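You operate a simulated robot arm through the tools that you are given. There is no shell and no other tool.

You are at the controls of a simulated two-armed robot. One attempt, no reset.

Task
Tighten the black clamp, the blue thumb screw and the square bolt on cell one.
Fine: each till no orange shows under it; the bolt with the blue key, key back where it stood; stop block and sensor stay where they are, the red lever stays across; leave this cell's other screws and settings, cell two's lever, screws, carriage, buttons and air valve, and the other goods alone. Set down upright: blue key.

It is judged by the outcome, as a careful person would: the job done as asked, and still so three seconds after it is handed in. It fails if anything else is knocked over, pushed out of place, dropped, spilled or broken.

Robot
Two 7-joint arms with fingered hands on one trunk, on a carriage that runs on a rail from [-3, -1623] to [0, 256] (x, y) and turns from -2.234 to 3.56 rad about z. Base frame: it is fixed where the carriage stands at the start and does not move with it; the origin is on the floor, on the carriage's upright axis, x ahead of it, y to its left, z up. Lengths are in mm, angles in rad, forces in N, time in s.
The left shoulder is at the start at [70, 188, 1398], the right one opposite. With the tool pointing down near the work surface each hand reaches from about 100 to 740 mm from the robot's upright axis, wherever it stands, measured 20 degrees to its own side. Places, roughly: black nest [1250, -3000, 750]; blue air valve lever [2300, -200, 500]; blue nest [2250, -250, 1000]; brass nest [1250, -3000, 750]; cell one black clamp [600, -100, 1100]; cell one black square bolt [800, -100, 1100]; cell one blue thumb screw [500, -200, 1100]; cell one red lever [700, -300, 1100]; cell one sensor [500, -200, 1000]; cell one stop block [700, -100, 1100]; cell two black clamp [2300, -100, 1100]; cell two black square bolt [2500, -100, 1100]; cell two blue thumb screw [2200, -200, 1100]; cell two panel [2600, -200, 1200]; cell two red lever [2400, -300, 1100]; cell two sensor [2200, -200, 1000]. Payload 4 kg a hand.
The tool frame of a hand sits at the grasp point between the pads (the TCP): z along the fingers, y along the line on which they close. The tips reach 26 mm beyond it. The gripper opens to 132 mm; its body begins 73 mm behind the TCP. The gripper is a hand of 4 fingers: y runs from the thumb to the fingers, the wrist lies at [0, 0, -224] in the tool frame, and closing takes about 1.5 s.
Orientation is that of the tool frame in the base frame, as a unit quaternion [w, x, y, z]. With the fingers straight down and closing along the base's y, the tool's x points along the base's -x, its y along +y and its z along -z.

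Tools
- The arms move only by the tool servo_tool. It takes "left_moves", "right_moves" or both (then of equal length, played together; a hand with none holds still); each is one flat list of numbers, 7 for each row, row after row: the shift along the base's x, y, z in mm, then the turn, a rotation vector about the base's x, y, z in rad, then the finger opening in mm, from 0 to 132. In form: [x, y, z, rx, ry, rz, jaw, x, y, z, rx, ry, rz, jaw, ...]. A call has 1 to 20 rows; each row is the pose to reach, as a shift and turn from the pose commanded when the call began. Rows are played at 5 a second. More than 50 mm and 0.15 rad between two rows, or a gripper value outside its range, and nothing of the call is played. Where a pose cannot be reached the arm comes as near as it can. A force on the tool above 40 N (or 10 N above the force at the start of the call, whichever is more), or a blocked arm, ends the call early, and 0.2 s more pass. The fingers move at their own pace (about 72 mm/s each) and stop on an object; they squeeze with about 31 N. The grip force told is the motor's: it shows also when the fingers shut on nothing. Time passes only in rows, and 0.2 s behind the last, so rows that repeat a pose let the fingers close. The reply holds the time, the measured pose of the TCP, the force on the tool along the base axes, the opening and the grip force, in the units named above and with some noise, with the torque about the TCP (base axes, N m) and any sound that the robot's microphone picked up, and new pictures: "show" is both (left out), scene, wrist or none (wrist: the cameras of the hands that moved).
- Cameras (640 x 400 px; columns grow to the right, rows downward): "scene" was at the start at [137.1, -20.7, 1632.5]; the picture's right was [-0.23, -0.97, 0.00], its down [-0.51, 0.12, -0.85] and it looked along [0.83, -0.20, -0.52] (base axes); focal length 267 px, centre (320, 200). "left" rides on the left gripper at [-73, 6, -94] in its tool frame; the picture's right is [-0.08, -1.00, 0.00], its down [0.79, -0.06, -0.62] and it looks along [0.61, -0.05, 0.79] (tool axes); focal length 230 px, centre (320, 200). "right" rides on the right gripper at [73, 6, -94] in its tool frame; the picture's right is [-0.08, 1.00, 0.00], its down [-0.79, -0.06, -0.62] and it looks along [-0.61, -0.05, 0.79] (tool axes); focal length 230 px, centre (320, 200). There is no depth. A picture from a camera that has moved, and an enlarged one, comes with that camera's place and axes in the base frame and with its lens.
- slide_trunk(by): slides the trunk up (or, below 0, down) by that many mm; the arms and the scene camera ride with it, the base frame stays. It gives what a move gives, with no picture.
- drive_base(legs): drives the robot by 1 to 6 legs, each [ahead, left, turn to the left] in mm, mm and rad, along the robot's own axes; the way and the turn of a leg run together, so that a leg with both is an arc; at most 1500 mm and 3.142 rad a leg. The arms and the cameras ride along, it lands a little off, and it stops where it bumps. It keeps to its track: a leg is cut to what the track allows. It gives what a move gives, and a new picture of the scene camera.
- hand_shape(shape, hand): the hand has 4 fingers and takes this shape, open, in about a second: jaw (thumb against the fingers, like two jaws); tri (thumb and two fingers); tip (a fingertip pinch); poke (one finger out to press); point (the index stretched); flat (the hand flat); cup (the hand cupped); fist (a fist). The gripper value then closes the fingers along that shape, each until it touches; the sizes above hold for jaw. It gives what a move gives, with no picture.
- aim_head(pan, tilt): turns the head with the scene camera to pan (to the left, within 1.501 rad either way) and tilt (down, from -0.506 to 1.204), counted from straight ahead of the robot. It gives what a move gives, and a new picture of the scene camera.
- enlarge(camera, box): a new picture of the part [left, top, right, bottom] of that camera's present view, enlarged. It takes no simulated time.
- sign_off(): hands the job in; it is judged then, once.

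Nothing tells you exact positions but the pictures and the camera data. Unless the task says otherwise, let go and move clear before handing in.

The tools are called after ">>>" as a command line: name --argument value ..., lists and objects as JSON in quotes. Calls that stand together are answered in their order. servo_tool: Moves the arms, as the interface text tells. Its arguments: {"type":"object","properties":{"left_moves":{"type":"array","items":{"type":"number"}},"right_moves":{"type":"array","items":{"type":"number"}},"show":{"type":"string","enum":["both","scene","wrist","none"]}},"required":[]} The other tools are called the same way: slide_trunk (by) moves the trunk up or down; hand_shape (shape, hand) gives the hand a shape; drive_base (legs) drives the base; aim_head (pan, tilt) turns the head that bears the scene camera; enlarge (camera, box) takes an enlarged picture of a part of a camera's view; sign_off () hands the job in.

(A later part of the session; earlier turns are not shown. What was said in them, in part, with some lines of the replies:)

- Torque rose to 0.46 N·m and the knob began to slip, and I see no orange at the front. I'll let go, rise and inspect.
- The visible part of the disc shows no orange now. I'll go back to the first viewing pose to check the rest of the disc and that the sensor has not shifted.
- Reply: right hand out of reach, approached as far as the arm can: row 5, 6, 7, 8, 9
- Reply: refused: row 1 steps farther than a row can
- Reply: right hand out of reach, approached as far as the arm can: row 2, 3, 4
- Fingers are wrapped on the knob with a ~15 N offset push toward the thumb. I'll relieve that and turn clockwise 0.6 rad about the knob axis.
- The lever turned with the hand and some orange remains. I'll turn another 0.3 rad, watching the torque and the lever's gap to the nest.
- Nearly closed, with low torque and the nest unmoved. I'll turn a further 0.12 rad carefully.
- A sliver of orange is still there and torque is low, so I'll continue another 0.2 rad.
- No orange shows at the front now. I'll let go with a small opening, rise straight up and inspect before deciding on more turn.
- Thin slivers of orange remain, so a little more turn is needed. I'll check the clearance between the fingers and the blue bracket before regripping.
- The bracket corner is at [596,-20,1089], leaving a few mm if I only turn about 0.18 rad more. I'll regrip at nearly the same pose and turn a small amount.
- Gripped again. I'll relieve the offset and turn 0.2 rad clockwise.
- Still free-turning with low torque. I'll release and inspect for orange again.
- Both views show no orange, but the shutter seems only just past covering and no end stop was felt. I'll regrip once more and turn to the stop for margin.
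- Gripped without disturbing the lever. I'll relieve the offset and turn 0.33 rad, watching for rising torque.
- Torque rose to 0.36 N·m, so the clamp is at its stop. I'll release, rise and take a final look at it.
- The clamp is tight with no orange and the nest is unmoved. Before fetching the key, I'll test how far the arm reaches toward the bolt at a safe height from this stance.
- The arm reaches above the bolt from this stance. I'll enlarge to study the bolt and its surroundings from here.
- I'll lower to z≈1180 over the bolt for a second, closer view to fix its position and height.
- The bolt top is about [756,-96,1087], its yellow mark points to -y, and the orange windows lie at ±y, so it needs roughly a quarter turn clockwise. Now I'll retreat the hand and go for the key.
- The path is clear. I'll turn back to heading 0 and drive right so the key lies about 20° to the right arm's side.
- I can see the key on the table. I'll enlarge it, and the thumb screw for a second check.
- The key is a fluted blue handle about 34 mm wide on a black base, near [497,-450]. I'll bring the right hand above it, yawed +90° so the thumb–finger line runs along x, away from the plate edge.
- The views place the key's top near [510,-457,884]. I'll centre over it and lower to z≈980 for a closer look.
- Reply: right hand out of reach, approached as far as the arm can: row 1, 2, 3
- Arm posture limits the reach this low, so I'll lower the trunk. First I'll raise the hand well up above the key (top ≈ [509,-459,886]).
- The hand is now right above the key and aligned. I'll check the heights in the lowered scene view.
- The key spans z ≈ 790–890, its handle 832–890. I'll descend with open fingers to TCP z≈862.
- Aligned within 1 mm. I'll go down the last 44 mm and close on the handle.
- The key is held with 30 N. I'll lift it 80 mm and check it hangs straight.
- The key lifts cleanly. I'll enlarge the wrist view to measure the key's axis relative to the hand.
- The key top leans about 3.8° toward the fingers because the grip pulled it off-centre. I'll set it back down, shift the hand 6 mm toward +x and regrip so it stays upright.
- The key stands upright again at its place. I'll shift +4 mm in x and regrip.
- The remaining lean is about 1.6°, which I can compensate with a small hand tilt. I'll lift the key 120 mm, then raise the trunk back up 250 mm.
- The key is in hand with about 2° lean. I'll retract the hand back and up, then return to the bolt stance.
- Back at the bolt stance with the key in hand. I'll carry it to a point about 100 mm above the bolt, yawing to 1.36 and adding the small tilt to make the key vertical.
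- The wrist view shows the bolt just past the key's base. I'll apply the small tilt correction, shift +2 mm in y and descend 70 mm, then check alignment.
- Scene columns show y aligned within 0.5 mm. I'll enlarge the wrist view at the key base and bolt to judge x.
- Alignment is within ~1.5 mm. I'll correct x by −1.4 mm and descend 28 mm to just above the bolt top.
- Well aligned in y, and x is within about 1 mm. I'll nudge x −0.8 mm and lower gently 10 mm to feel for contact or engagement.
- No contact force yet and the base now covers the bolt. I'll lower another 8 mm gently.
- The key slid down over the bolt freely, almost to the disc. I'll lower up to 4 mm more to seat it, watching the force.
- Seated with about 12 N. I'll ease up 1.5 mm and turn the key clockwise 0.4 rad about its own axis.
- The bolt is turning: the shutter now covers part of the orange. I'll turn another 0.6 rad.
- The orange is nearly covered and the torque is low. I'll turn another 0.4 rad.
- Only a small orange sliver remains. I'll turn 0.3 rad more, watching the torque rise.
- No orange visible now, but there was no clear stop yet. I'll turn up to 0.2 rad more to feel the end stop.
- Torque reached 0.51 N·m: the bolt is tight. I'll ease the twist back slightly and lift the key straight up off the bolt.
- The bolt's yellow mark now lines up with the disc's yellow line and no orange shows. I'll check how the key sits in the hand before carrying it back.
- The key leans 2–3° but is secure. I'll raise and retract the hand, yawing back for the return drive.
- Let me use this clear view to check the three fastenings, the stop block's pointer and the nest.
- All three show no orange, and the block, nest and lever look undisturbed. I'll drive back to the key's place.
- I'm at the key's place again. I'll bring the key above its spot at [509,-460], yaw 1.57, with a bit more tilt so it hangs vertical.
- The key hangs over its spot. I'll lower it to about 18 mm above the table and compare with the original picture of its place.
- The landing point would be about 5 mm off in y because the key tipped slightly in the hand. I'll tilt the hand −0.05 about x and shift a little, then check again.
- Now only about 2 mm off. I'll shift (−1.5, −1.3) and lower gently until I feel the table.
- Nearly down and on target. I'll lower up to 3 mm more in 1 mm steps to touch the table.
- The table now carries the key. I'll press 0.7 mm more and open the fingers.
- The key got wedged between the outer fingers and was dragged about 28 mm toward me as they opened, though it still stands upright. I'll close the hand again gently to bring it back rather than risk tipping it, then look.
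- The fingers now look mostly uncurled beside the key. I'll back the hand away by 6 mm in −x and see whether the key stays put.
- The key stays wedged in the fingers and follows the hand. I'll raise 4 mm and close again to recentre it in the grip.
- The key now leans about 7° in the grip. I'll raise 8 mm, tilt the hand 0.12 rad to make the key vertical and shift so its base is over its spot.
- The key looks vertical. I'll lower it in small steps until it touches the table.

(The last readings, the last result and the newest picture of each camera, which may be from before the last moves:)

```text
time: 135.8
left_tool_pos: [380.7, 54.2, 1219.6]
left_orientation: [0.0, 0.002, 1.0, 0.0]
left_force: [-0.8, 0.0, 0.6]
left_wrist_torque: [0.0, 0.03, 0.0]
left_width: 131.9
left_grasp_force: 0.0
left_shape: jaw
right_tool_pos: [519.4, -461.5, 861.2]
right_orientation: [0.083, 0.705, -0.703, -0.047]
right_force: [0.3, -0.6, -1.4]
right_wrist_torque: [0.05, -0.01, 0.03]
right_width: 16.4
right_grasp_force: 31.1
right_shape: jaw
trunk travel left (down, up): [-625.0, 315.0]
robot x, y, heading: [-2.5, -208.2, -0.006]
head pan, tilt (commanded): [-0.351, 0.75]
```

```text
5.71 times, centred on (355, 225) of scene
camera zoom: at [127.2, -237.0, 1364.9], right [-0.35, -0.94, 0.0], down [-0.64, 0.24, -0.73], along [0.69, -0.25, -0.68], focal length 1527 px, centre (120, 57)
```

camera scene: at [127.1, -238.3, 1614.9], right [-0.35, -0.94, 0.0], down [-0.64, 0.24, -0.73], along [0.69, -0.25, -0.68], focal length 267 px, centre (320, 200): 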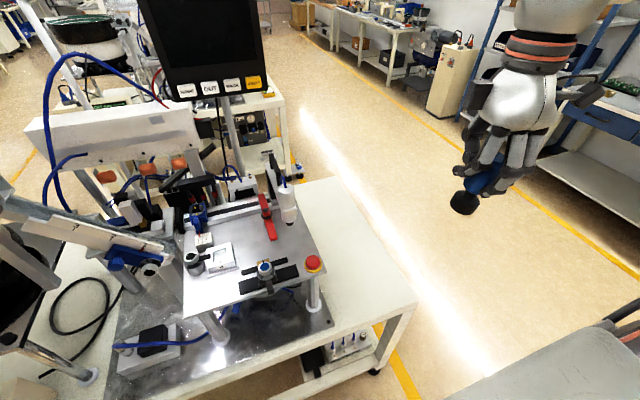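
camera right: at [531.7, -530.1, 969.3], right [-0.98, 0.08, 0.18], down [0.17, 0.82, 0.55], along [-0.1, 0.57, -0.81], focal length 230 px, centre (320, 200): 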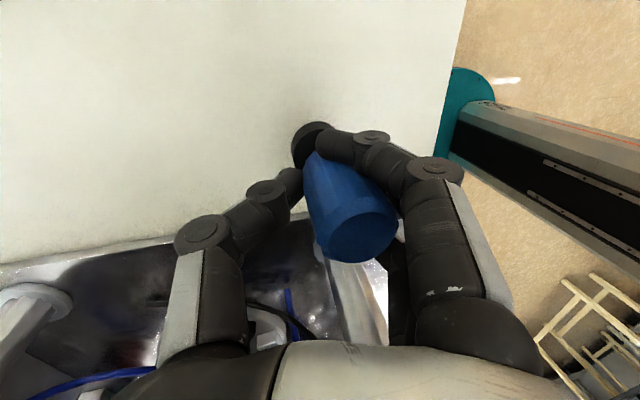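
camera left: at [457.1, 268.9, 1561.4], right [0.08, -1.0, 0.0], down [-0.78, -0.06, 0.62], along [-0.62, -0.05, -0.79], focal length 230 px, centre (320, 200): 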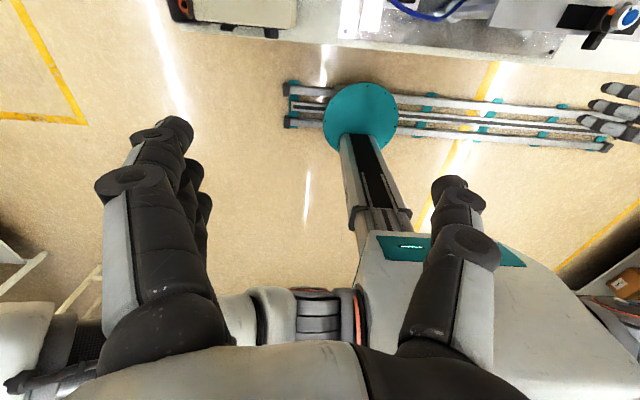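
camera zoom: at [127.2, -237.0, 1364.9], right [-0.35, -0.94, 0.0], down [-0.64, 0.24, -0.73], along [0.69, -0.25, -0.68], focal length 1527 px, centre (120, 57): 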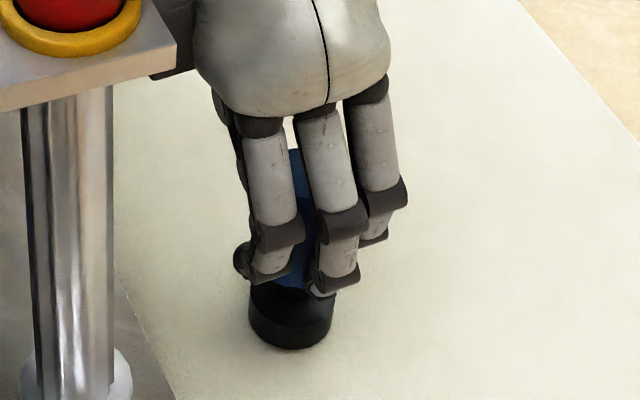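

Still no contact. I'll go down another few millimetres in 1.5 mm steps.

>>> servo_tool --right_moves '[0, 0, -1.5, 0, 0, 0, 15, 0, 0, -3, 0, 0, 0, 15, 0, 0, -4.5, 0, 0, 0, 15, 0, 0, -4.5, 0, 0, 0, 15]' --show "none"

>>> enlarge --camera "scene" --box '[310, 190, 400, 260]'

```text
time: 136.8
left_tool_pos: [380.6, 54.4, 1218.0]
left_orientation: [0.0, 0.001, 1.0, -0.001]
left_force: [-0.1, 0.2, 0.0]
left_wrist_torque: [-0.01, 0.01, 0.0]
left_width: 132.1
left_grasp_force: 0.1
left_shape: jaw
right_tool_pos: [519.4, -461.0, 856.0]
right_orientation: [0.083, 0.704, -0.704, -0.046]
right_force: [1.6, -1.5, 5.4]
right_wrist_torque: [0.02, -0.02, -0.01]
right_width: 16.5
right_grasp_force: 30.8
right_shape: jaw
trunk travel left (down, up): [-625.0, 315.0]
robot x, y, heading: [-0.3, -207.5, -0.008]
head pan, tilt (commanded): [-0.351, 0.75]
```

```text
5.71 times, centred on (355, 225) of scene
camera zoom: at [126.9, -236.8, 1365.0], right [-0.35, -0.94, 0.0], down [-0.64, 0.24, -0.73], along [0.69, -0.25, -0.68], focal length 1527 px, centre (120, 57)
```

zoom: 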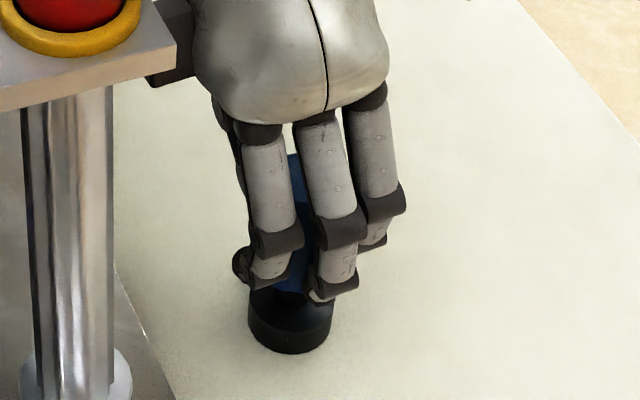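

The key is on the table exactly at its old spot with 6–7 N. I'll press a bit harder and open very slowly while letting the fingers slide down, so table friction holds the key.

>>> servo_tool --right_moves '[0, 0, -1.5, 0, 0, 0, 15, 0, 0, -3, 0, 0, 0, 15, 0, 0, -3.3, 0, 0, 0, 18, 0, 0, -3.7, 0, 0, 0, 20, 0, 0, -4.1, 0, 0, 0, 22, 0, 0, -4.5, 0, 0, 0, 24, 0, 0, -4.9, 0, 0, 0, 26, 0, 0, -5.3, 0, 0, 0, 28]' --show "wrist"

>>> enlarge --camera "right" --box '[240, 60, 432, 270]'

>>> enlarge --camera "scene" --box '[310, 190, 400, 260]'

```text
time: 138.6
left_tool_pos: [378.9, 54.8, 1218.7]
left_orientation: [0.001, 0.002, 1.0, 0.0]
left_force: [0.6, -0.4, 0.2]
left_wrist_torque: [0.01, 0.0, -0.03]
left_width: 131.8
left_grasp_force: 0.0
left_shape: jaw
right_tool_pos: [517.2, -462.4, 852.9]
right_orientation: [0.083, 0.705, -0.703, -0.045]
right_force: [1.1, 1.6, 7.5]
right_wrist_torque: [0.04, 0.13, -0.02]
right_width: 28.3
right_grasp_force: 0.1
right_shape: jaw
trunk travel left (down, up): [-625.0, 315.0]
robot x, y, heading: [0.1, -209.2, -0.003]
head pan, tilt (commanded): [-0.351, 0.75]
camera right: at [528.0, -530.7, 949.9], right [-0.98, 0.08, 0.18], down [0.17, 0.82, 0.55], along [-0.1, 0.57, -0.81], focal length 230 px, centre (320, 200)
```

right: 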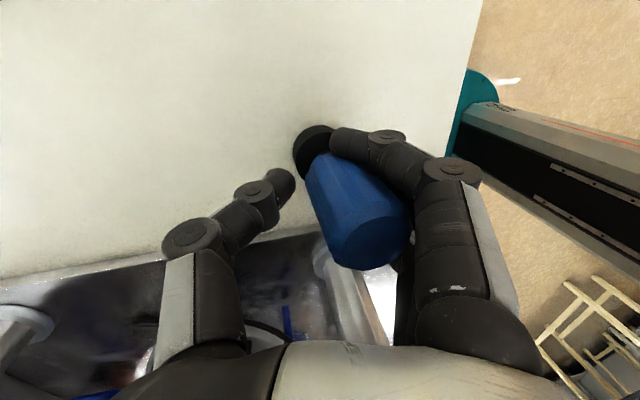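

```text
1.90 times, centred on (336, 165) of right
camera zoom: at [528.0, -530.7, 949.9], right [-0.98, 0.08, 0.18], down [0.17, 0.82, 0.55], along [-0.1, 0.57, -0.81], focal length 438 px, centre (290, 267)
```

zoom: 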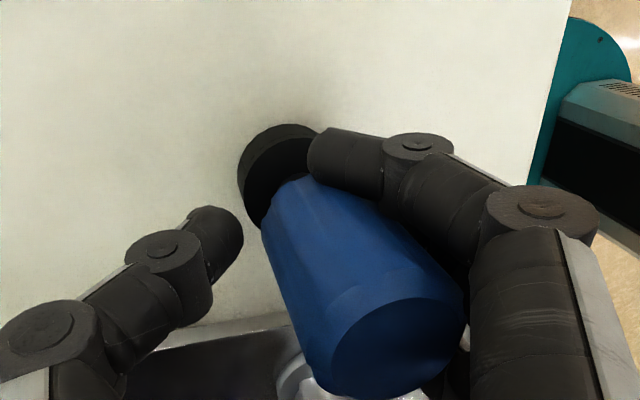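

```text
5.71 times, centred on (355, 225) of scene
camera zoom: at [126.5, -236.3, 1365.0], right [-0.35, -0.94, 0.0], down [-0.64, 0.24, -0.73], along [0.69, -0.25, -0.68], focal length 1527 px, centre (120, 57)
```

zoom: 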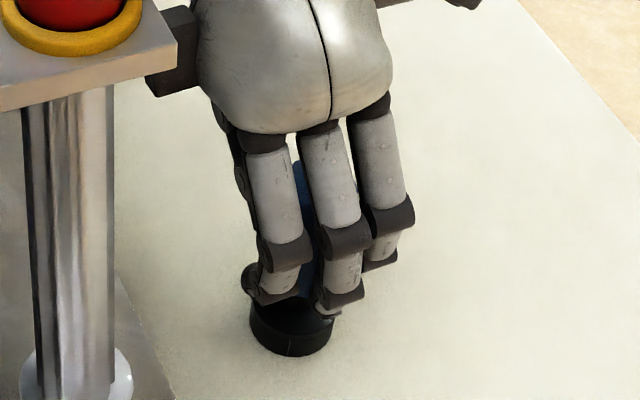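

The base stayed, but the top is being pulled slightly by the fingers. I'll keep opening while moving the hand +x at half the rate, so the fingers stay still in space and only the thumb retreats.

>>> servo_tool --right_moves '[1.5, 0, 0, 0, 0, 0, 28, 3.5, 0, 0, 0, 0, 0, 31, 5.5, 0, 0, 0, 0, 0, 35, 7.5, 0, 0, 0, 0, 0, 39, 9.5, 0, 0, 0, 0, 0, 43, 11.5, 0, 0, 0, 0, 0, 47, 13.5, 0, 0, 0, 0, 0, 51, 13.5, 0, 0, 0, 0, 0, 51]' --show "wrist"

>>> enlarge --camera "right" --box '[240, 60, 432, 270]'

>>> enlarge --camera "scene" --box '[310, 190, 400, 260]'

```text
time: 140.4
left_tool_pos: [381.1, 54.8, 1219.2]
left_orientation: [0.0, 0.002, 1.0, -0.001]
left_force: [0.6, 0.2, -0.4]
left_wrist_torque: [-0.02, 0.01, -0.01]
left_width: 131.9
left_grasp_force: 0.1
left_shape: jaw
right_tool_pos: [526.7, -467.3, 856.8]
right_orientation: [0.084, 0.704, -0.704, -0.046]
right_force: [0.2, 0.5, -1.4]
right_wrist_torque: [0.03, -0.03, 0.0]
right_width: 51.7
right_grasp_force: 0.0
right_shape: jaw
right hand out of reach, approached as far as the arm can: row 1, 2, 3, 4, 5, 6, 7, 8
trunk travel left (down, up): [-625.0, 315.0]
robot x, y, heading: [1.1, -207.6, -0.004]
head pan, tilt (commanded): [-0.351, 0.75]
camera right: at [537.2, -535.9, 953.2], right [-0.98, 0.08, 0.18], down [0.17, 0.82, 0.55], along [-0.1, 0.57, -0.81], focal length 230 px, centre (320, 200)
```

right: 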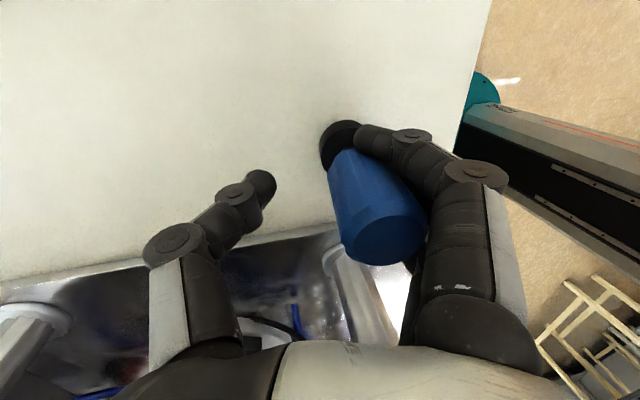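

```text
1.90 times, centred on (336, 165) of right
camera zoom: at [537.2, -535.9, 953.2], right [-0.98, 0.08, 0.18], down [0.17, 0.82, 0.55], along [-0.1, 0.57, -0.81], focal length 438 px, centre (290, 267)
```

zoom: 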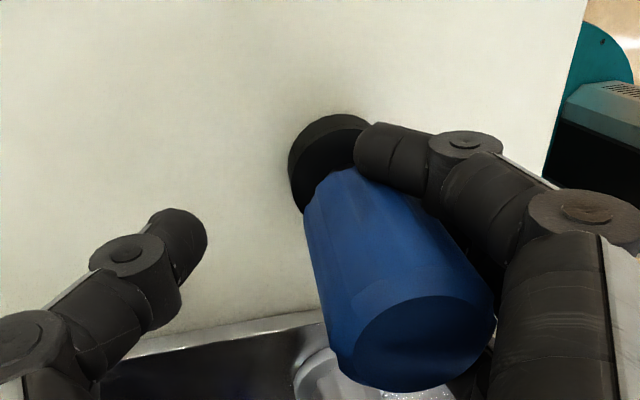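

```text
5.71 times, centred on (355, 225) of scene
camera zoom: at [127.1, -237.0, 1364.9], right [-0.35, -0.94, 0.0], down [-0.64, 0.24, -0.73], along [0.69, -0.25, -0.68], focal length 1527 px, centre (120, 57)
```

zoom: 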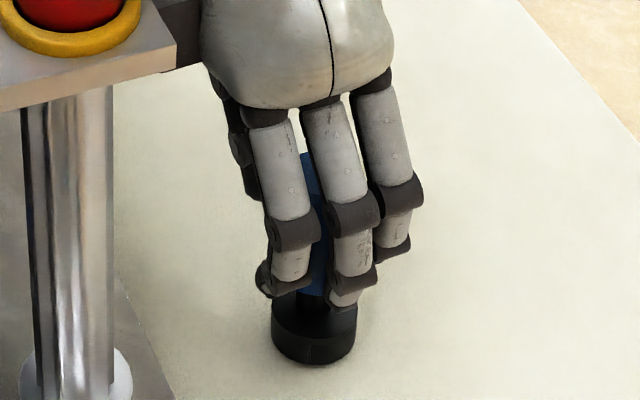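

The hand hit its reach limit there and the key is still wedged between the outer fingers. My idea: switch to the "tip" shape, where only the middle finger and thumb close, so the middle finger pushes the key out of the wedge; first I'll move to a comfortable position with the base just touching the table.

>>> servo_tool --right_moves '[-3, 2, -1, 0, 0, 0, 51, -6, 5, -2, 0, 0, 0, 51, -6, 5, -3, 0, 0, 0, 51, -6, 5, -4, 0, 0, 0, 51, -6, 5, -4, 0, 0, 0, 51]' --show "none"

>>> enlarge --camera "scene" --box '[310, 190, 400, 260]'

>>> enlarge --camera "right" --box '[240, 60, 432, 270]'

```text
time: 141.6
left_tool_pos: [380.7, 54.7, 1218.5]
left_orientation: [-0.001, 0.001, 1.0, -0.001]
left_force: [-0.4, 0.6, -0.7]
left_wrist_torque: [0.01, -0.01, 0.0]
left_width: 132.0
left_grasp_force: 0.1
left_shape: jaw
right_tool_pos: [521.3, -463.6, 852.7]
right_orientation: [0.082, 0.705, -0.703, -0.046]
right_force: [-0.7, 0.3, 1.8]
right_wrist_torque: [0.04, 0.05, -0.04]
right_width: 52.1
right_grasp_force: 0.1
right_shape: jaw
trunk travel left (down, up): [-625.0, 315.0]
robot x, y, heading: [-4.4, -206.9, -0.009]
head pan, tilt (commanded): [-0.351, 0.75]
```

```text
5.71 times, centred on (355, 225) of scene
camera zoom: at [126.9, -236.8, 1365.0], right [-0.35, -0.94, 0.0], down [-0.64, 0.24, -0.73], along [0.69, -0.25, -0.68], focal length 1527 px, centre (120, 57)
```

zoom: 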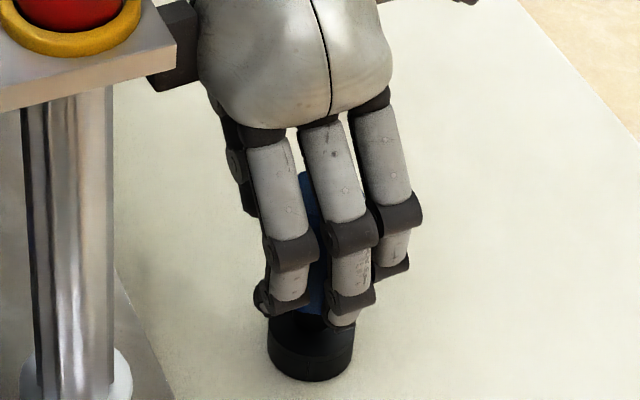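

```text
1.90 times, centred on (336, 165) of right
camera zoom: at [530.3, -532.0, 950.1], right [-0.98, 0.08, 0.18], down [0.16, 0.82, 0.56], along [-0.1, 0.57, -0.81], focal length 438 px, centre (290, 267)
```

zoom: 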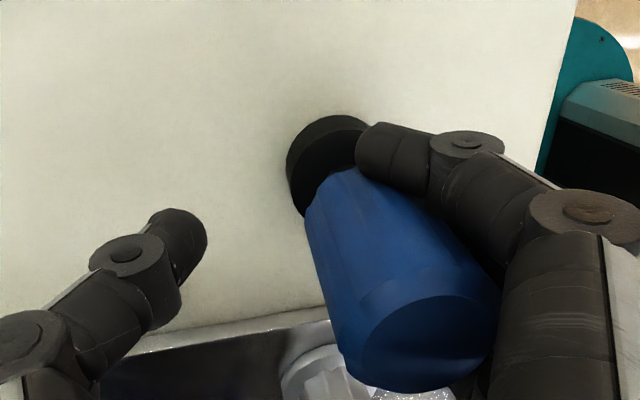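

The base rests lightly on the table. Now I'll switch the right hand to the tip shape and look.

>>> hand_shape --hand "right" --shape "tip"

>>> enlarge --camera "scene" --box '[310, 190, 410, 270]'

>>> enlarge --camera "right" --box '[0, 0, 640, 400]'

```text
time: 142.5
left_tool_pos: [380.6, 54.4, 1219.7]
left_orientation: [0.0, 0.003, 1.0, -0.001]
left_force: [0.7, 0.9, 0.5]
left_wrist_torque: [-0.03, 0.01, 0.0]
left_width: 132.0
left_grasp_force: 0.0
left_shape: jaw
right_tool_pos: [520.9, -463.8, 854.3]
right_orientation: [0.082, 0.705, -0.703, -0.047]
right_force: [-0.5, -0.6, -0.2]
right_wrist_torque: [0.04, 0.01, 0.01]
right_width: 131.8
right_grasp_force: 0.1
right_shape: tip
trunk travel left (down, up): [-625.0, 315.0]
robot x, y, heading: [0.3, -207.0, -0.007]
head pan, tilt (commanded): [-0.351, 0.75]
```

```text
5.00 times, centred on (360, 230) of scene
camera zoom: at [127.1, -236.9, 1364.9], right [-0.35, -0.94, 0.0], down [-0.64, 0.24, -0.73], along [0.69, -0.25, -0.68], focal length 1336 px, centre (120, 50)
```

zoom: 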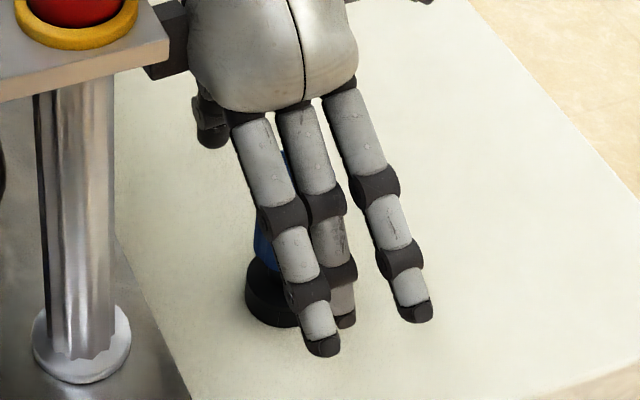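

```text
1.00 times, centred on (320, 200) of right (not enlarged: the box is as wide or as high as the picture)
camera zoom: at [530.4, -532.1, 950.0], right [-0.98, 0.08, 0.18], down [0.17, 0.82, 0.56], along [-0.1, 0.57, -0.81], focal length 230 px, centre (320, 200)
```

zoom: 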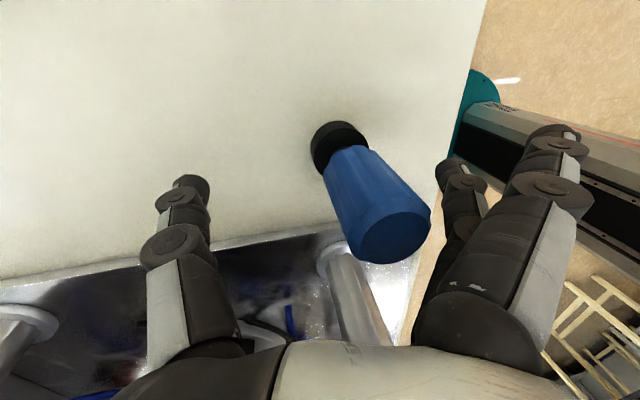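

The key came free and stands upright on the table, about 12 mm short of its spot. I'll move the hand away from it, rise clear, and straighten the hand.

>>> servo_tool --right_moves '[-8, 0, 0, 0, 0, 0, 132, -16, 0, 0, 0, 0, 0, 132, -20, 0, 15, 0, 0, 0, 132, -20, 0, 40, 0, 0, 0, 132, -20, 0, 70, 0, 0, 0, 132, -20, 0, 100, 0, 0, 0, 132, -20, 0, 100, 0, 0, 0, 132]' --show "wrist"

>>> enlarge --camera "scene" --box '[310, 190, 400, 260]'

```text
time: 144.1
left_tool_pos: [381.6, 53.1, 1218.0]
left_orientation: [0.0, 0.001, 1.0, -0.001]
left_force: [-0.4, 1.4, -0.2]
left_wrist_torque: [-0.01, 0.01, 0.0]
left_width: 132.1
left_grasp_force: 0.1
left_shape: jaw
right_tool_pos: [500.4, -464.5, 952.9]
right_orientation: [0.084, 0.705, -0.703, -0.047]
right_force: [0.2, 0.0, -0.9]
right_wrist_torque: [-0.03, -0.01, -0.01]
right_width: 132.1
right_grasp_force: 0.1
right_shape: tip
trunk travel left (down, up): [-625.0, 315.0]
robot x, y, heading: [4.1, -207.8, -0.002]
head pan, tilt (commanded): [-0.351, 0.75]
camera right: at [511.3, -531.9, 1050.0], right [-0.98, 0.08, 0.18], down [0.17, 0.82, 0.55], along [-0.1, 0.57, -0.81], focal length 230 px, centre (320, 200)
```

right: 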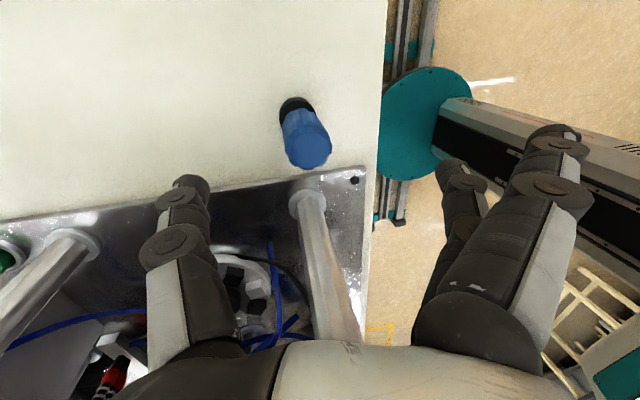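

```text
5.71 times, centred on (355, 225) of scene
camera zoom: at [127.7, -237.1, 1364.8], right [-0.35, -0.94, 0.0], down [-0.64, 0.24, -0.73], along [0.69, -0.25, -0.68], focal length 1527 px, centre (120, 57)
```

zoom: 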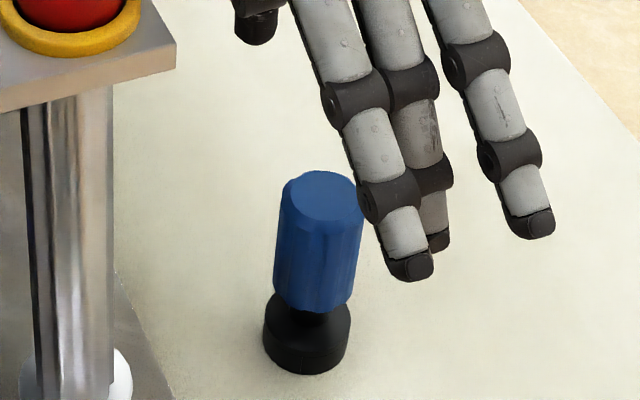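

The key stands upright at about [496.5,-463]. I'll straighten the hand above it and centre.

>>> servo_tool --right_moves '[-2, 0.5, 0, 0.026, -0.092, -0.001, 132, -4, 1, 0, 0.052, -0.185, -0.003, 132, -4, 1, 0, 0.052, -0.185, -0.003, 132]' --show "wrist"

>>> enlarge --camera "right" --box '[240, 90, 400, 220]'

```text
time: 144.9
left_tool_pos: [381.8, 54.2, 1218.3]
left_orientation: [0.0, 0.002, 1.0, -0.003]
left_force: [0.3, -0.3, 0.3]
left_wrist_torque: [-0.02, 0.01, 0.0]
left_width: 131.9
left_grasp_force: 0.1
left_shape: jaw
right_tool_pos: [496.4, -462.1, 952.5]
right_orientation: [0.0, 0.707, -0.707, 0.0]
right_force: [0.1, 0.6, 0.2]
right_wrist_torque: [0.05, -0.01, 0.01]
right_width: 131.8
right_grasp_force: 0.1
right_shape: tip
trunk travel left (down, up): [-625.0, 315.0]
robot x, y, heading: [-1.0, -205.9, -0.005]
head pan, tilt (commanded): [-0.351, 0.75]
camera right: at [489.7, -535.4, 1046.6], right [-1.0, 0.08, 0.0], down [0.06, 0.79, 0.62], along [0.05, 0.61, -0.79], focal length 230 px, centre (320, 200)
```

right: 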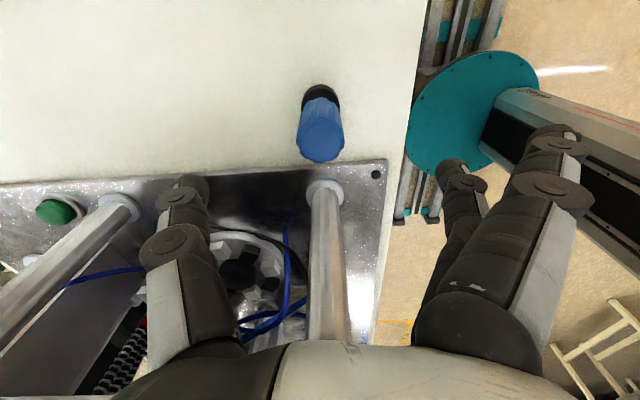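

```text
3.08 times, centred on (320, 155) of right
camera zoom: at [489.7, -535.4, 1046.6], right [-1.0, 0.08, 0.0], down [0.06, 0.79, 0.62], along [0.05, 0.61, -0.79], focal length 708 px, centre (320, 338)
```

zoom: 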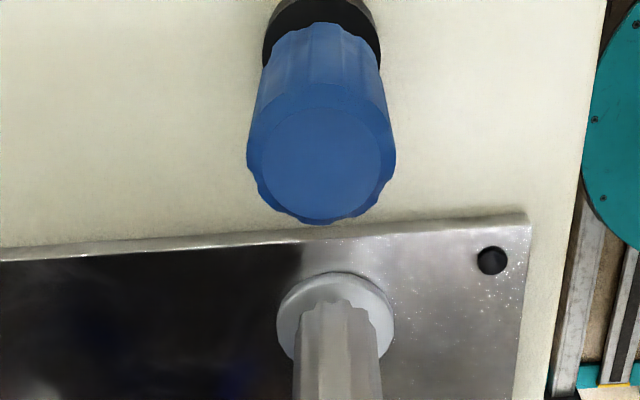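

The hand is vertical and nearly centred over the key. I'll descend to grip height in the tip shape.

>>> servo_tool --right_moves '[0, -2, -25, 0, 0, 0, 120, 0, -2, -50, 0, 0, 0, 100, 0, -2, -75, 0, 0, 0, 90, 0, -2, -88, 0, 0, 0, 80, 0, -2, -88, 0, 0, 0, 70]' --show "wrist"

>>> enlarge --camera "scene" --box '[310, 190, 410, 270]'

```text
time: 146.1
left_tool_pos: [379.8, 54.2, 1219.6]
left_orientation: [0.001, 0.001, 1.0, 0.0]
left_force: [-0.2, 0.5, 0.4]
left_wrist_torque: [0.0, 0.02, -0.03]
left_width: 131.7
left_grasp_force: 0.2
left_shape: jaw
right_tool_pos: [497.2, -465.0, 865.0]
right_orientation: [0.0, -0.707, 0.707, -0.001]
right_force: [0.1, 0.2, -0.3]
right_wrist_torque: [0.0, 0.01, -0.01]
right_width: 70.8
right_grasp_force: 0.0
right_shape: tip
trunk travel left (down, up): [-625.0, 315.0]
robot x, y, heading: [2.8, -209.0, -0.008]
head pan, tilt (commanded): [-0.351, 0.75]
camera right: at [489.2, -537.4, 958.4], right [-1.0, 0.08, 0.0], down [0.06, 0.79, 0.62], along [0.05, 0.61, -0.79], focal length 230 px, centre (320, 200)
```

right: 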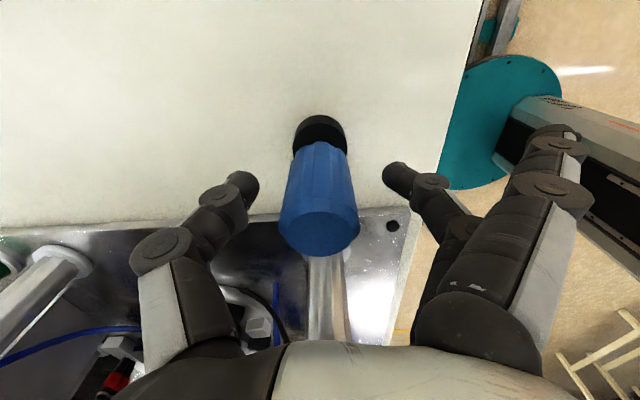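

```text
5.00 times, centred on (360, 230) of scene
camera zoom: at [126.7, -236.9, 1365.0], right [-0.35, -0.94, 0.0], down [-0.64, 0.24, -0.73], along [0.69, -0.25, -0.68], focal length 1336 px, centre (120, 50)
```

zoom: 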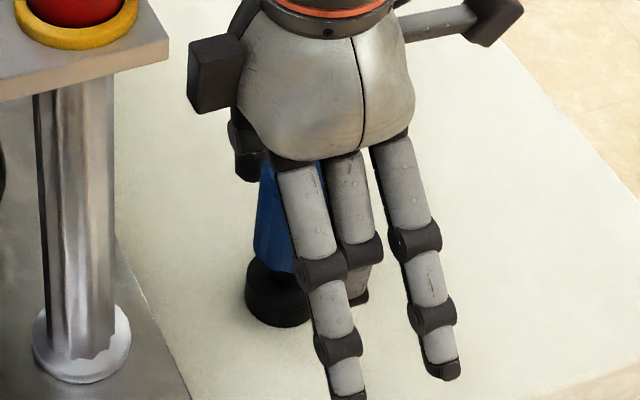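

The key sits centred between thumb and middle finger. I'll close the tip pinch on it.

>>> servo_tool --right_moves '[0, 0, 0, 0, 0, 0, 60, 0, 0, 0, 0, 0, 0, 50, 0, 0, 0, 0, 0, 0, 42, 0, 0, 0, 0, 0, 0, 34, 0, 0, 0, 0, 0, 0, 26, 0, 0, 0, 0, 0, 0, 22, 0, 0, 0, 0, 0, 0, 22]' --show "wrist"

>>> enlarge --camera "right" --box '[240, 100, 432, 270]'

>>> enlarge --camera "scene" --box '[310, 190, 400, 260]'

```text
time: 147.7
left_tool_pos: [380.5, 53.8, 1219.7]
left_orientation: [0.001, 0.001, 1.0, 0.0]
left_force: [-0.4, 0.0, 0.0]
left_wrist_torque: [0.02, 0.0, 0.01]
left_width: 131.8
left_grasp_force: 0.1
left_shape: jaw
right_tool_pos: [496.5, -464.0, 864.0]
right_orientation: [0.0, -0.707, 0.707, -0.001]
right_force: [-0.5, 0.6, 0.4]
right_wrist_torque: [0.02, 0.02, 0.01]
right_width: 28.3
right_grasp_force: 31.1
right_shape: tip
trunk travel left (down, up): [-625.0, 315.0]
robot x, y, heading: [-0.9, -205.6, -0.005]
head pan, tilt (commanded): [-0.351, 0.75]
camera right: at [489.4, -537.5, 958.3], right [-1.0, 0.08, 0.0], down [0.06, 0.79, 0.62], along [0.05, 0.61, -0.79], focal length 230 px, centre (320, 200)
```

right: 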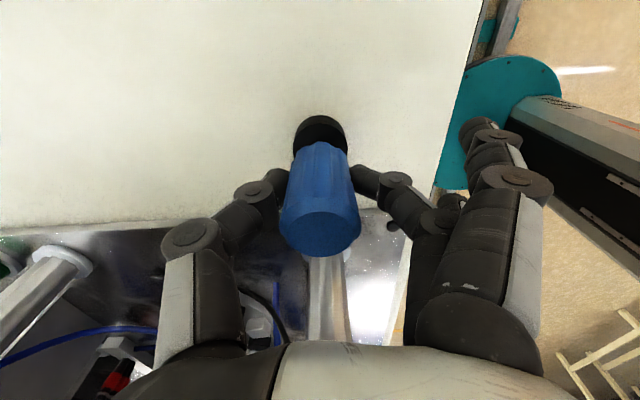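

```text
2.35 times, centred on (336, 185) of right
camera zoom: at [489.4, -537.5, 958.3], right [-1.0, 0.08, 0.0], down [0.06, 0.79, 0.62], along [0.05, 0.61, -0.79], focal length 541 px, centre (282, 235)
```

zoom: 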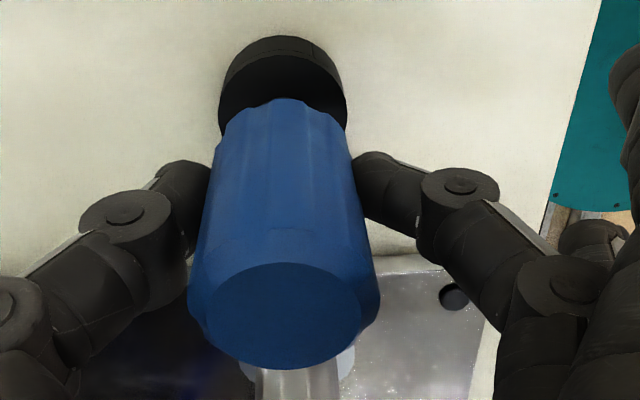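

```text
5.71 times, centred on (355, 225) of scene
camera zoom: at [127.2, -237.0, 1364.9], right [-0.35, -0.94, 0.0], down [-0.64, 0.24, -0.73], along [0.69, -0.25, -0.68], focal length 1527 px, centre (120, 57)
```

zoom: 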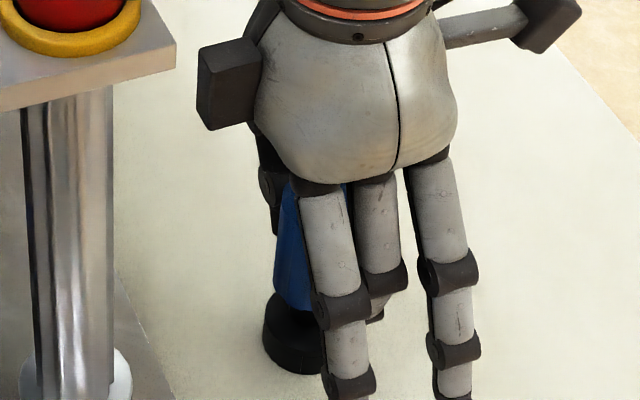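

A clean upright pinch. I'll lift 6 mm and move the key by (+13, +3) mm toward its original spot.

>>> servo_tool --right_moves '[0, 0, 3, 0, 0, 0, 22, 0, 0, 6, 0, 0, 0, 22, 4, 1, 6, 0, 0, 0, 22, 8, 2, 6, 0, 0, 0, 22, 13, 3, 6, 0, 0, 0, 22, 13, 3, 6, 0, 0, 0, 22]' --show "none"

>>> enlarge --camera "scene" --box '[310, 190, 400, 260]'

>>> enlarge --camera "right" --box '[240, 100, 432, 270]'

```text
time: 149.1
left_tool_pos: [379.9, 54.4, 1219.6]
left_orientation: [0.0, 0.002, 1.0, 0.0]
left_force: [0.4, 0.4, -0.1]
left_wrist_torque: [0.0, -0.01, 0.0]
left_width: 131.9
left_grasp_force: 0.1
left_shape: jaw
right_tool_pos: [509.7, -461.3, 870.2]
right_orientation: [0.0, 0.707, -0.707, 0.001]
right_force: [0.9, -0.5, -1.7]
right_wrist_torque: [0.01, -0.02, -0.01]
right_width: 28.2
right_grasp_force: 30.8
right_shape: tip
trunk travel left (down, up): [-625.0, 315.0]
robot x, y, heading: [1.1, -204.7, -0.01]
head pan, tilt (commanded): [-0.351, 0.75]
```

```text
5.71 times, centred on (355, 225) of scene
camera zoom: at [127.1, -237.0, 1364.9], right [-0.35, -0.94, 0.0], down [-0.64, 0.24, -0.73], along [0.69, -0.25, -0.68], focal length 1527 px, centre (120, 57)
```

zoom: 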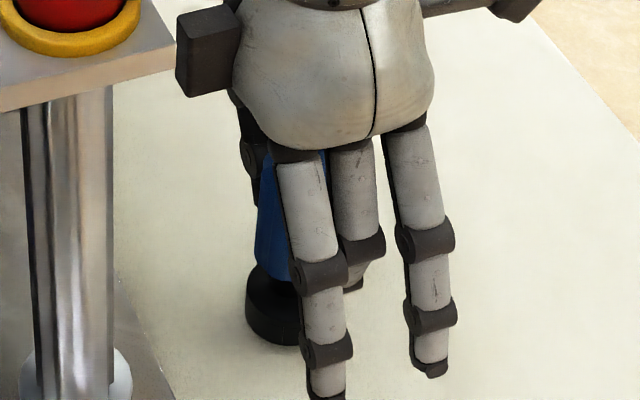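

```text
2.35 times, centred on (336, 185) of right
camera zoom: at [502.8, -534.2, 964.3], right [-1.0, 0.08, 0.0], down [0.06, 0.79, 0.62], along [0.05, 0.61, -0.79], focal length 541 px, centre (282, 235)
```

zoom: 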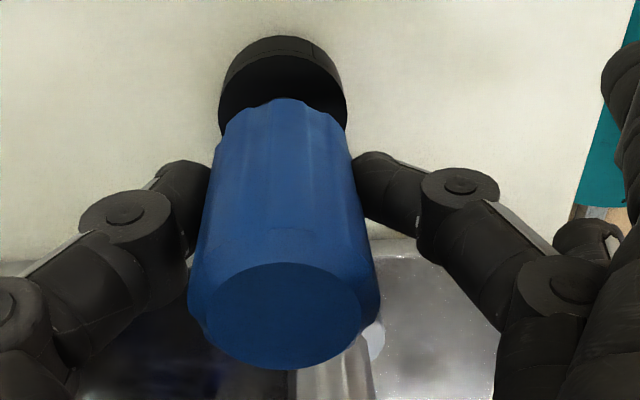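

That matches the original place in the picture. I'll lower until the table takes the weight.

>>> servo_tool --right_moves '[0.3, 0, -2, 0, 0, 0, 22, 0.3, 0, -4, 0, 0, 0, 22, 0.3, 0, -5.5, 0, 0, 0, 22, 0.3, 0, -6.5, 0, 0, 0, 22, 0.3, 0, -6.5, 0, 0, 0, 22]' --show "none"

>>> enlarge --camera "scene" --box '[310, 190, 400, 260]'

```text
time: 150.3
left_tool_pos: [381.2, 53.4, 1219.5]
left_orientation: [0.0, 0.002, 1.0, 0.0]
left_force: [-1.4, 0.8, 0.0]
left_wrist_torque: [-0.03, 0.0, 0.0]
left_width: 131.9
left_grasp_force: 0.0
left_shape: jaw
right_tool_pos: [511.4, -460.7, 863.1]
right_orientation: [0.001, -0.707, 0.707, -0.001]
right_force: [-0.5, 0.1, 0.4]
right_wrist_torque: [-0.01, 0.03, -0.02]
right_width: 28.4
right_grasp_force: 30.4
right_shape: tip
trunk travel left (down, up): [-625.0, 315.0]
robot x, y, heading: [0.6, -207.2, -0.004]
head pan, tilt (commanded): [-0.351, 0.75]
```

```text
5.71 times, centred on (355, 225) of scene
camera zoom: at [127.1, -236.9, 1364.9], right [-0.35, -0.94, 0.0], down [-0.64, 0.24, -0.73], along [0.69, -0.25, -0.68], focal length 1527 px, centre (120, 57)
```

zoom: 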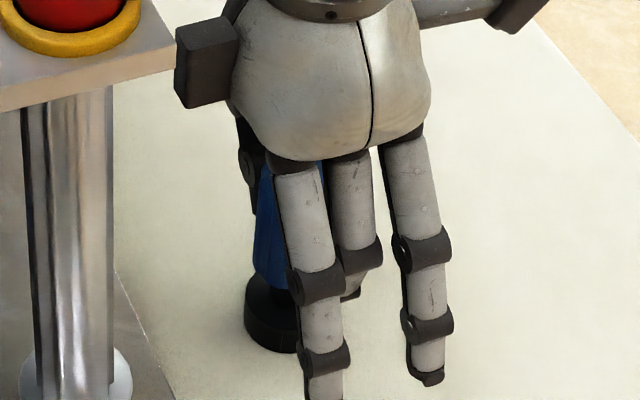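

On the table. I'll open the pinch slowly.

>>> servo_tool --right_moves '[0, 0, -0.3, 0, 0, 0, 26, 0, 0, -0.3, 0, 0, 0, 29, 0, 0, -0.3, 0, 0, 0, 32, 0, 0, -0.3, 0, 0, 0, 36, 0, 0, -0.3, 0, 0, 0, 42, 0, 0, -0.3, 0, 0, 0, 50, 0, 0, -0.3, 0, 0, 0, 65, 0, 0, -0.3, 0, 0, 0, 80, 0, 0, -0.3, 0, 0, 0, 90, 0, 0, -0.3, 0, 0, 0, 90]' --show "wrist"

>>> enlarge --camera "right" --box '[240, 100, 432, 270]'

>>> enlarge --camera "scene" --box '[310, 190, 400, 260]'

```text
time: 152.5
left_tool_pos: [380.8, 55.1, 1217.7]
left_orientation: [0.0, 0.002, 1.0, -0.001]
left_force: [0.3, 0.3, -0.2]
left_wrist_torque: [0.0, -0.01, -0.01]
left_width: 131.9
left_grasp_force: 0.0
left_shape: jaw
right_tool_pos: [509.7, -460.1, 864.3]
right_orientation: [0.0, 0.707, -0.707, 0.001]
right_force: [0.3, 0.2, -1.2]
right_wrist_torque: [0.01, 0.0, 0.01]
right_width: 89.8
right_grasp_force: 0.1
right_shape: tip
trunk travel left (down, up): [-625.0, 315.0]
robot x, y, heading: [4.0, -207.7, -0.005]
head pan, tilt (commanded): [-0.351, 0.75]
camera right: at [503.2, -533.9, 957.6], right [-1.0, 0.08, 0.0], down [0.06, 0.79, 0.62], along [0.05, 0.61, -0.79], focal length 230 px, centre (320, 200)
```

right: 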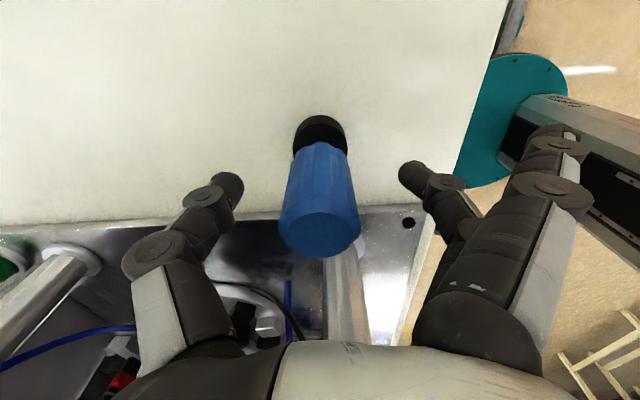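

```text
2.35 times, centred on (336, 185) of right
camera zoom: at [503.2, -533.9, 957.6], right [-1.0, 0.08, 0.0], down [0.06, 0.79, 0.62], along [0.05, 0.61, -0.79], focal length 541 px, centre (282, 235)
```

zoom: 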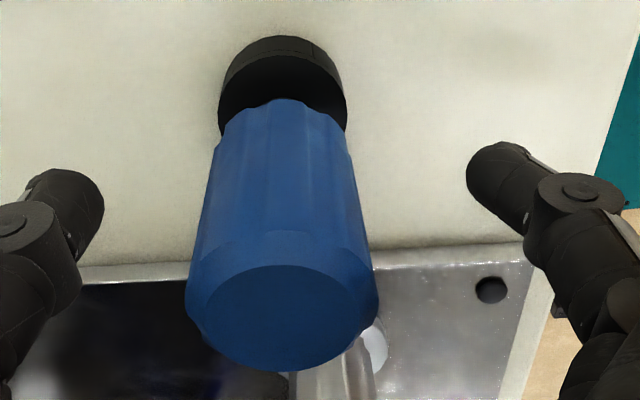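

```text
5.71 times, centred on (355, 225) of scene
camera zoom: at [127.0, -236.9, 1364.9], right [-0.35, -0.94, 0.0], down [-0.64, 0.24, -0.73], along [0.69, -0.25, -0.68], focal length 1527 px, centre (120, 57)
```

zoom: 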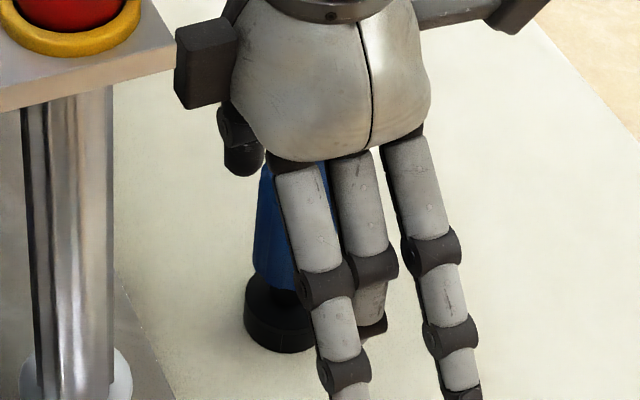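

The key stands free and upright at its original place. I'll raise the hand straight up, well clear of it.

>>> servo_tool --right_moves '[0, 0, 20, 0, 0, 0, 110, 0, 0, 50, 0, 0, 0, 120, 0, 0, 90, 0, 0, 0, 130, 0, 0, 130, 0, 0, 0, 130, 0, 0, 175, 0, 0, 0, 130, 0, 0, 175, 0, 0, 0, 130]' --show "wrist"

>>> enlarge --camera "scene" --box '[310, 190, 400, 260]'

>>> enlarge --camera "right" --box '[240, 60, 400, 160]'

```text
time: 153.9
left_tool_pos: [382.1, 54.5, 1219.4]
left_orientation: [-0.001, 0.0, 1.0, 0.0]
left_force: [0.1, -0.1, -0.3]
left_wrist_torque: [0.0, 0.0, 0.04]
left_width: 131.8
left_grasp_force: 0.0
left_shape: jaw
right_tool_pos: [510.7, -461.0, 1038.4]
right_orientation: [0.0, -0.707, 0.707, -0.001]
right_force: [0.3, 1.7, 0.0]
right_wrist_torque: [0.0, -0.01, -0.04]
right_width: 129.7
right_grasp_force: 0.0
right_shape: tip
trunk travel left (down, up): [-625.0, 315.0]
robot x, y, heading: [-2.2, -207.6, -0.008]
head pan, tilt (commanded): [-0.351, 0.75]
camera right: at [503.2, -535.0, 1132.5], right [-1.0, 0.08, 0.0], down [0.06, 0.79, 0.62], along [0.05, 0.61, -0.79], focal length 230 px, centre (320, 200)
```

right: 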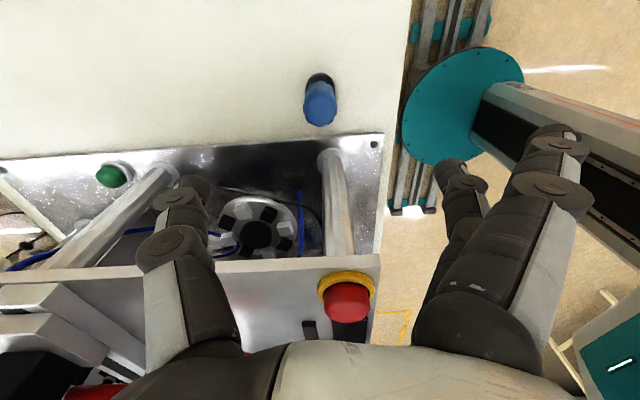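

```text
5.71 times, centred on (355, 225) of scene
camera zoom: at [127.8, -237.1, 1364.8], right [-0.35, -0.94, 0.0], down [-0.64, 0.24, -0.73], along [0.69, -0.25, -0.68], focal length 1527 px, centre (120, 57)
```

zoom: 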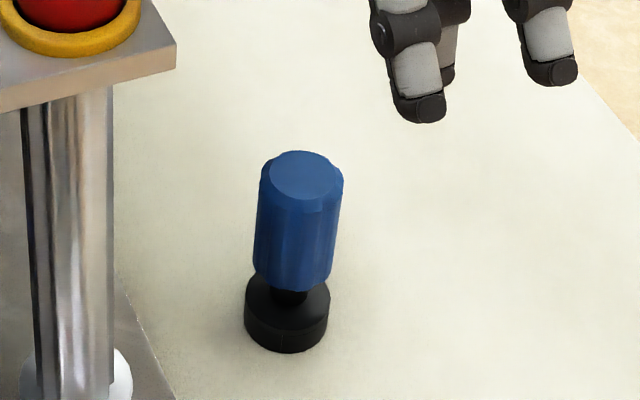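

```text
4.00 times, centred on (320, 110) of right
camera zoom: at [503.2, -535.0, 1132.5], right [-1.0, 0.08, 0.0], down [0.06, 0.79, 0.62], along [0.05, 0.61, -0.79], focal length 920 px, centre (320, 560)
```

zoom: 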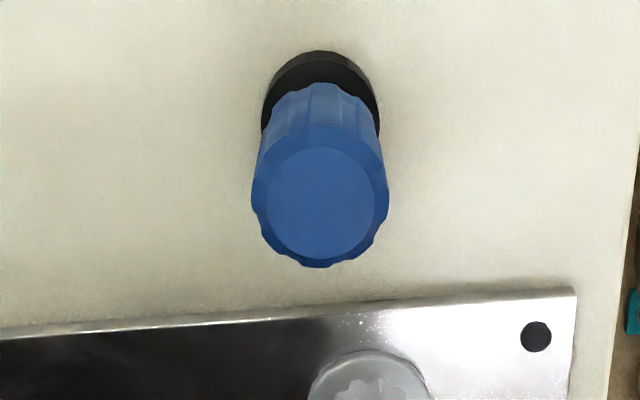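

The key is back within about 1 mm, upright. I'll raise the trunk, pull the hand away and do a final inspection.

>>> slide_trunk --by 250

>>> servo_tool --right_moves '[-30, -15, 20, 0, 0, 0, 130, -60, -30, 40, 0, 0, 0, 130, -95, -50, 60, 0, 0, 0, 130, -130, -70, 80, 0, 0, 0, 130, -165, -90, 95, 0, 0, 0, 130, -165, -90, 95, 0, 0, 0, 130]' --show "scene"

>>> enlarge --camera "scene" --box '[170, 190, 330, 310]'

>>> enlarge --camera "scene" --box '[310, 255, 380, 310]'

>>> enlarge --camera "scene" --box '[180, 195, 240, 275]'

```text
time: 156.4
left_tool_pos: [380.4, 54.1, 1470.3]
left_orientation: [0.0, 0.001, 1.0, -0.001]
left_force: [-0.1, -0.2, 0.3]
left_wrist_torque: [-0.01, 0.0, 0.0]
left_width: 131.7
left_grasp_force: 0.0
left_shape: jaw
right_tool_pos: [510.7, -461.7, 1288.4]
right_orientation: [-0.001, 0.707, -0.707, 0.001]
right_force: [0.2, 0.1, 0.4]
right_wrist_torque: [0.01, -0.02, 0.01]
right_width: 129.8
right_grasp_force: 0.1
right_shape: tip
trunk travel left (down, up): [-875.0, 65.0]
robot x, y, heading: [-1.3, -208.5, -0.004]
head pan, tilt (commanded): [-0.351, 0.75]
```

```text
time: 157.8
left_tool_pos: [380.5, 53.6, 1469.1]
left_orientation: [0.0, 0.002, 1.0, 0.0]
left_force: [-0.2, -0.1, -0.6]
left_wrist_torque: [0.01, 0.02, -0.01]
left_width: 131.9
left_grasp_force: 0.1
left_shape: jaw
right_tool_pos: [345.2, -550.8, 1383.8]
right_orientation: [-0.001, -0.707, 0.707, 0.0]
right_force: [0.4, 0.1, 0.5]
right_wrist_torque: [0.03, 0.03, 0.02]
right_width: 129.8
right_grasp_force: 0.0
right_shape: tip
trunk travel left (down, up): [-875.0, 65.0]
robot x, y, heading: [1.4, -211.3, -0.006]
head pan, tilt (commanded): [-0.351, 0.75]
camera scene: at [128.8, -236.5, 1614.7], right [-0.35, -0.94, 0.0], down [-0.64, 0.24, -0.73], along [0.68, -0.25, -0.68], focal length 267 px, centre (320, 200)
```

scene: 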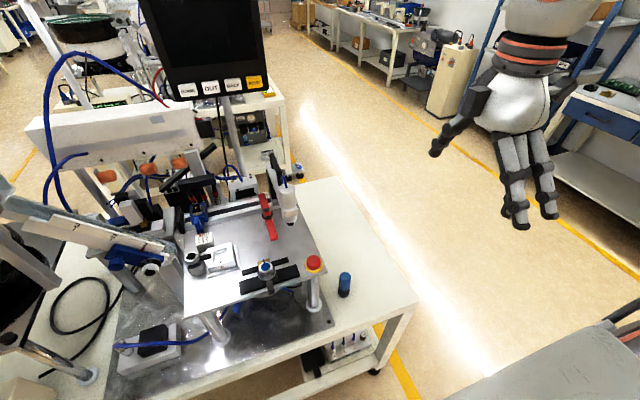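

```text
3.33 times, centred on (250, 250) of scene
camera zoom: at [128.8, -236.5, 1614.7], right [-0.35, -0.94, 0.0], down [-0.64, 0.24, -0.73], along [0.68, -0.25, -0.68], focal length 891 px, centre (553, 33)
```

zoom: 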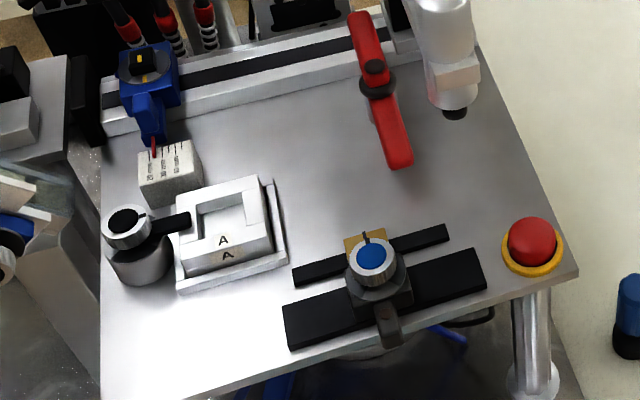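

```text
7.27 times, centred on (345, 282) of scene
camera zoom: at [128.8, -236.5, 1614.7], right [-0.35, -0.94, 0.0], down [-0.64, 0.24, -0.73], along [0.68, -0.25, -0.68], focal length 1944 px, centre (138, -400)
```

zoom: 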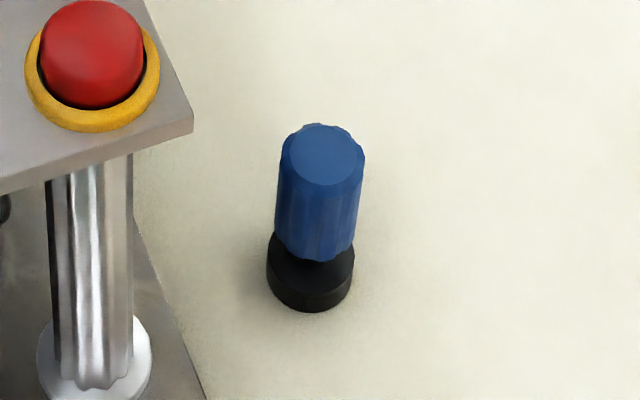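

```text
5.00 times, centred on (210, 235) of scene
camera zoom: at [128.8, -236.5, 1614.7], right [-0.35, -0.94, 0.0], down [-0.64, 0.24, -0.73], along [0.68, -0.25, -0.68], focal length 1336 px, centre (870, 25)
```

zoom: 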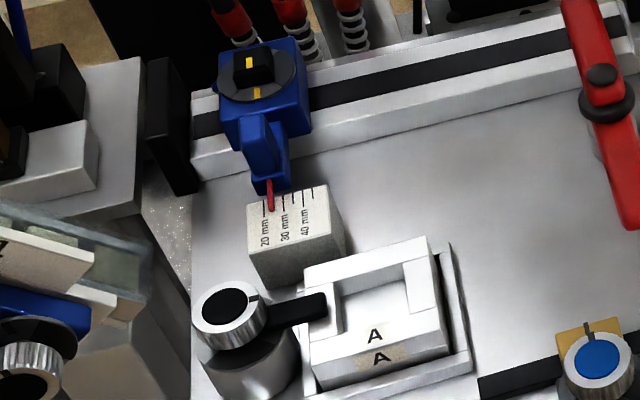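

All three show no orange, and the bolt's mark lines up with the line on its disc. The stop block, sensor, nest and red lever look undisturbed. The blue key stands upright within about 2 mm of where it was, and both hands are clear, so I'm handing the job in.

>>> sign_off

```text
The job is handed in.
```

I tightened cell one's black clamp, blue thumb screw and square bolt until no orange showed, and I've handed the job in.

- **Black clamp:** I turned its lever clockwise until it stopped. The lever now points over the edge of the nest, which did not move.
- **Blue thumb screw:** I turned it clockwise until it stopped. The sensor holder shifted by about 0.5 to 1 mm while I did it. I could not see the disc directly behind the knob.
- **Square bolt:** I tightened it with the blue key until it stopped. Its yellow mark now lines up with the line on the disc, and the stop block did not visibly move.
- **Blue key:** It stands upright, about 1 to 2 mm from where it started. On the first try at putting it down it jammed between the fingers and slid along the table. It never fell, and I regripped it and set it back in place.

The red lever is still across. I did not touch this cell's other screws or settings, or anything on cell two. Both hands were clear when I handed in.
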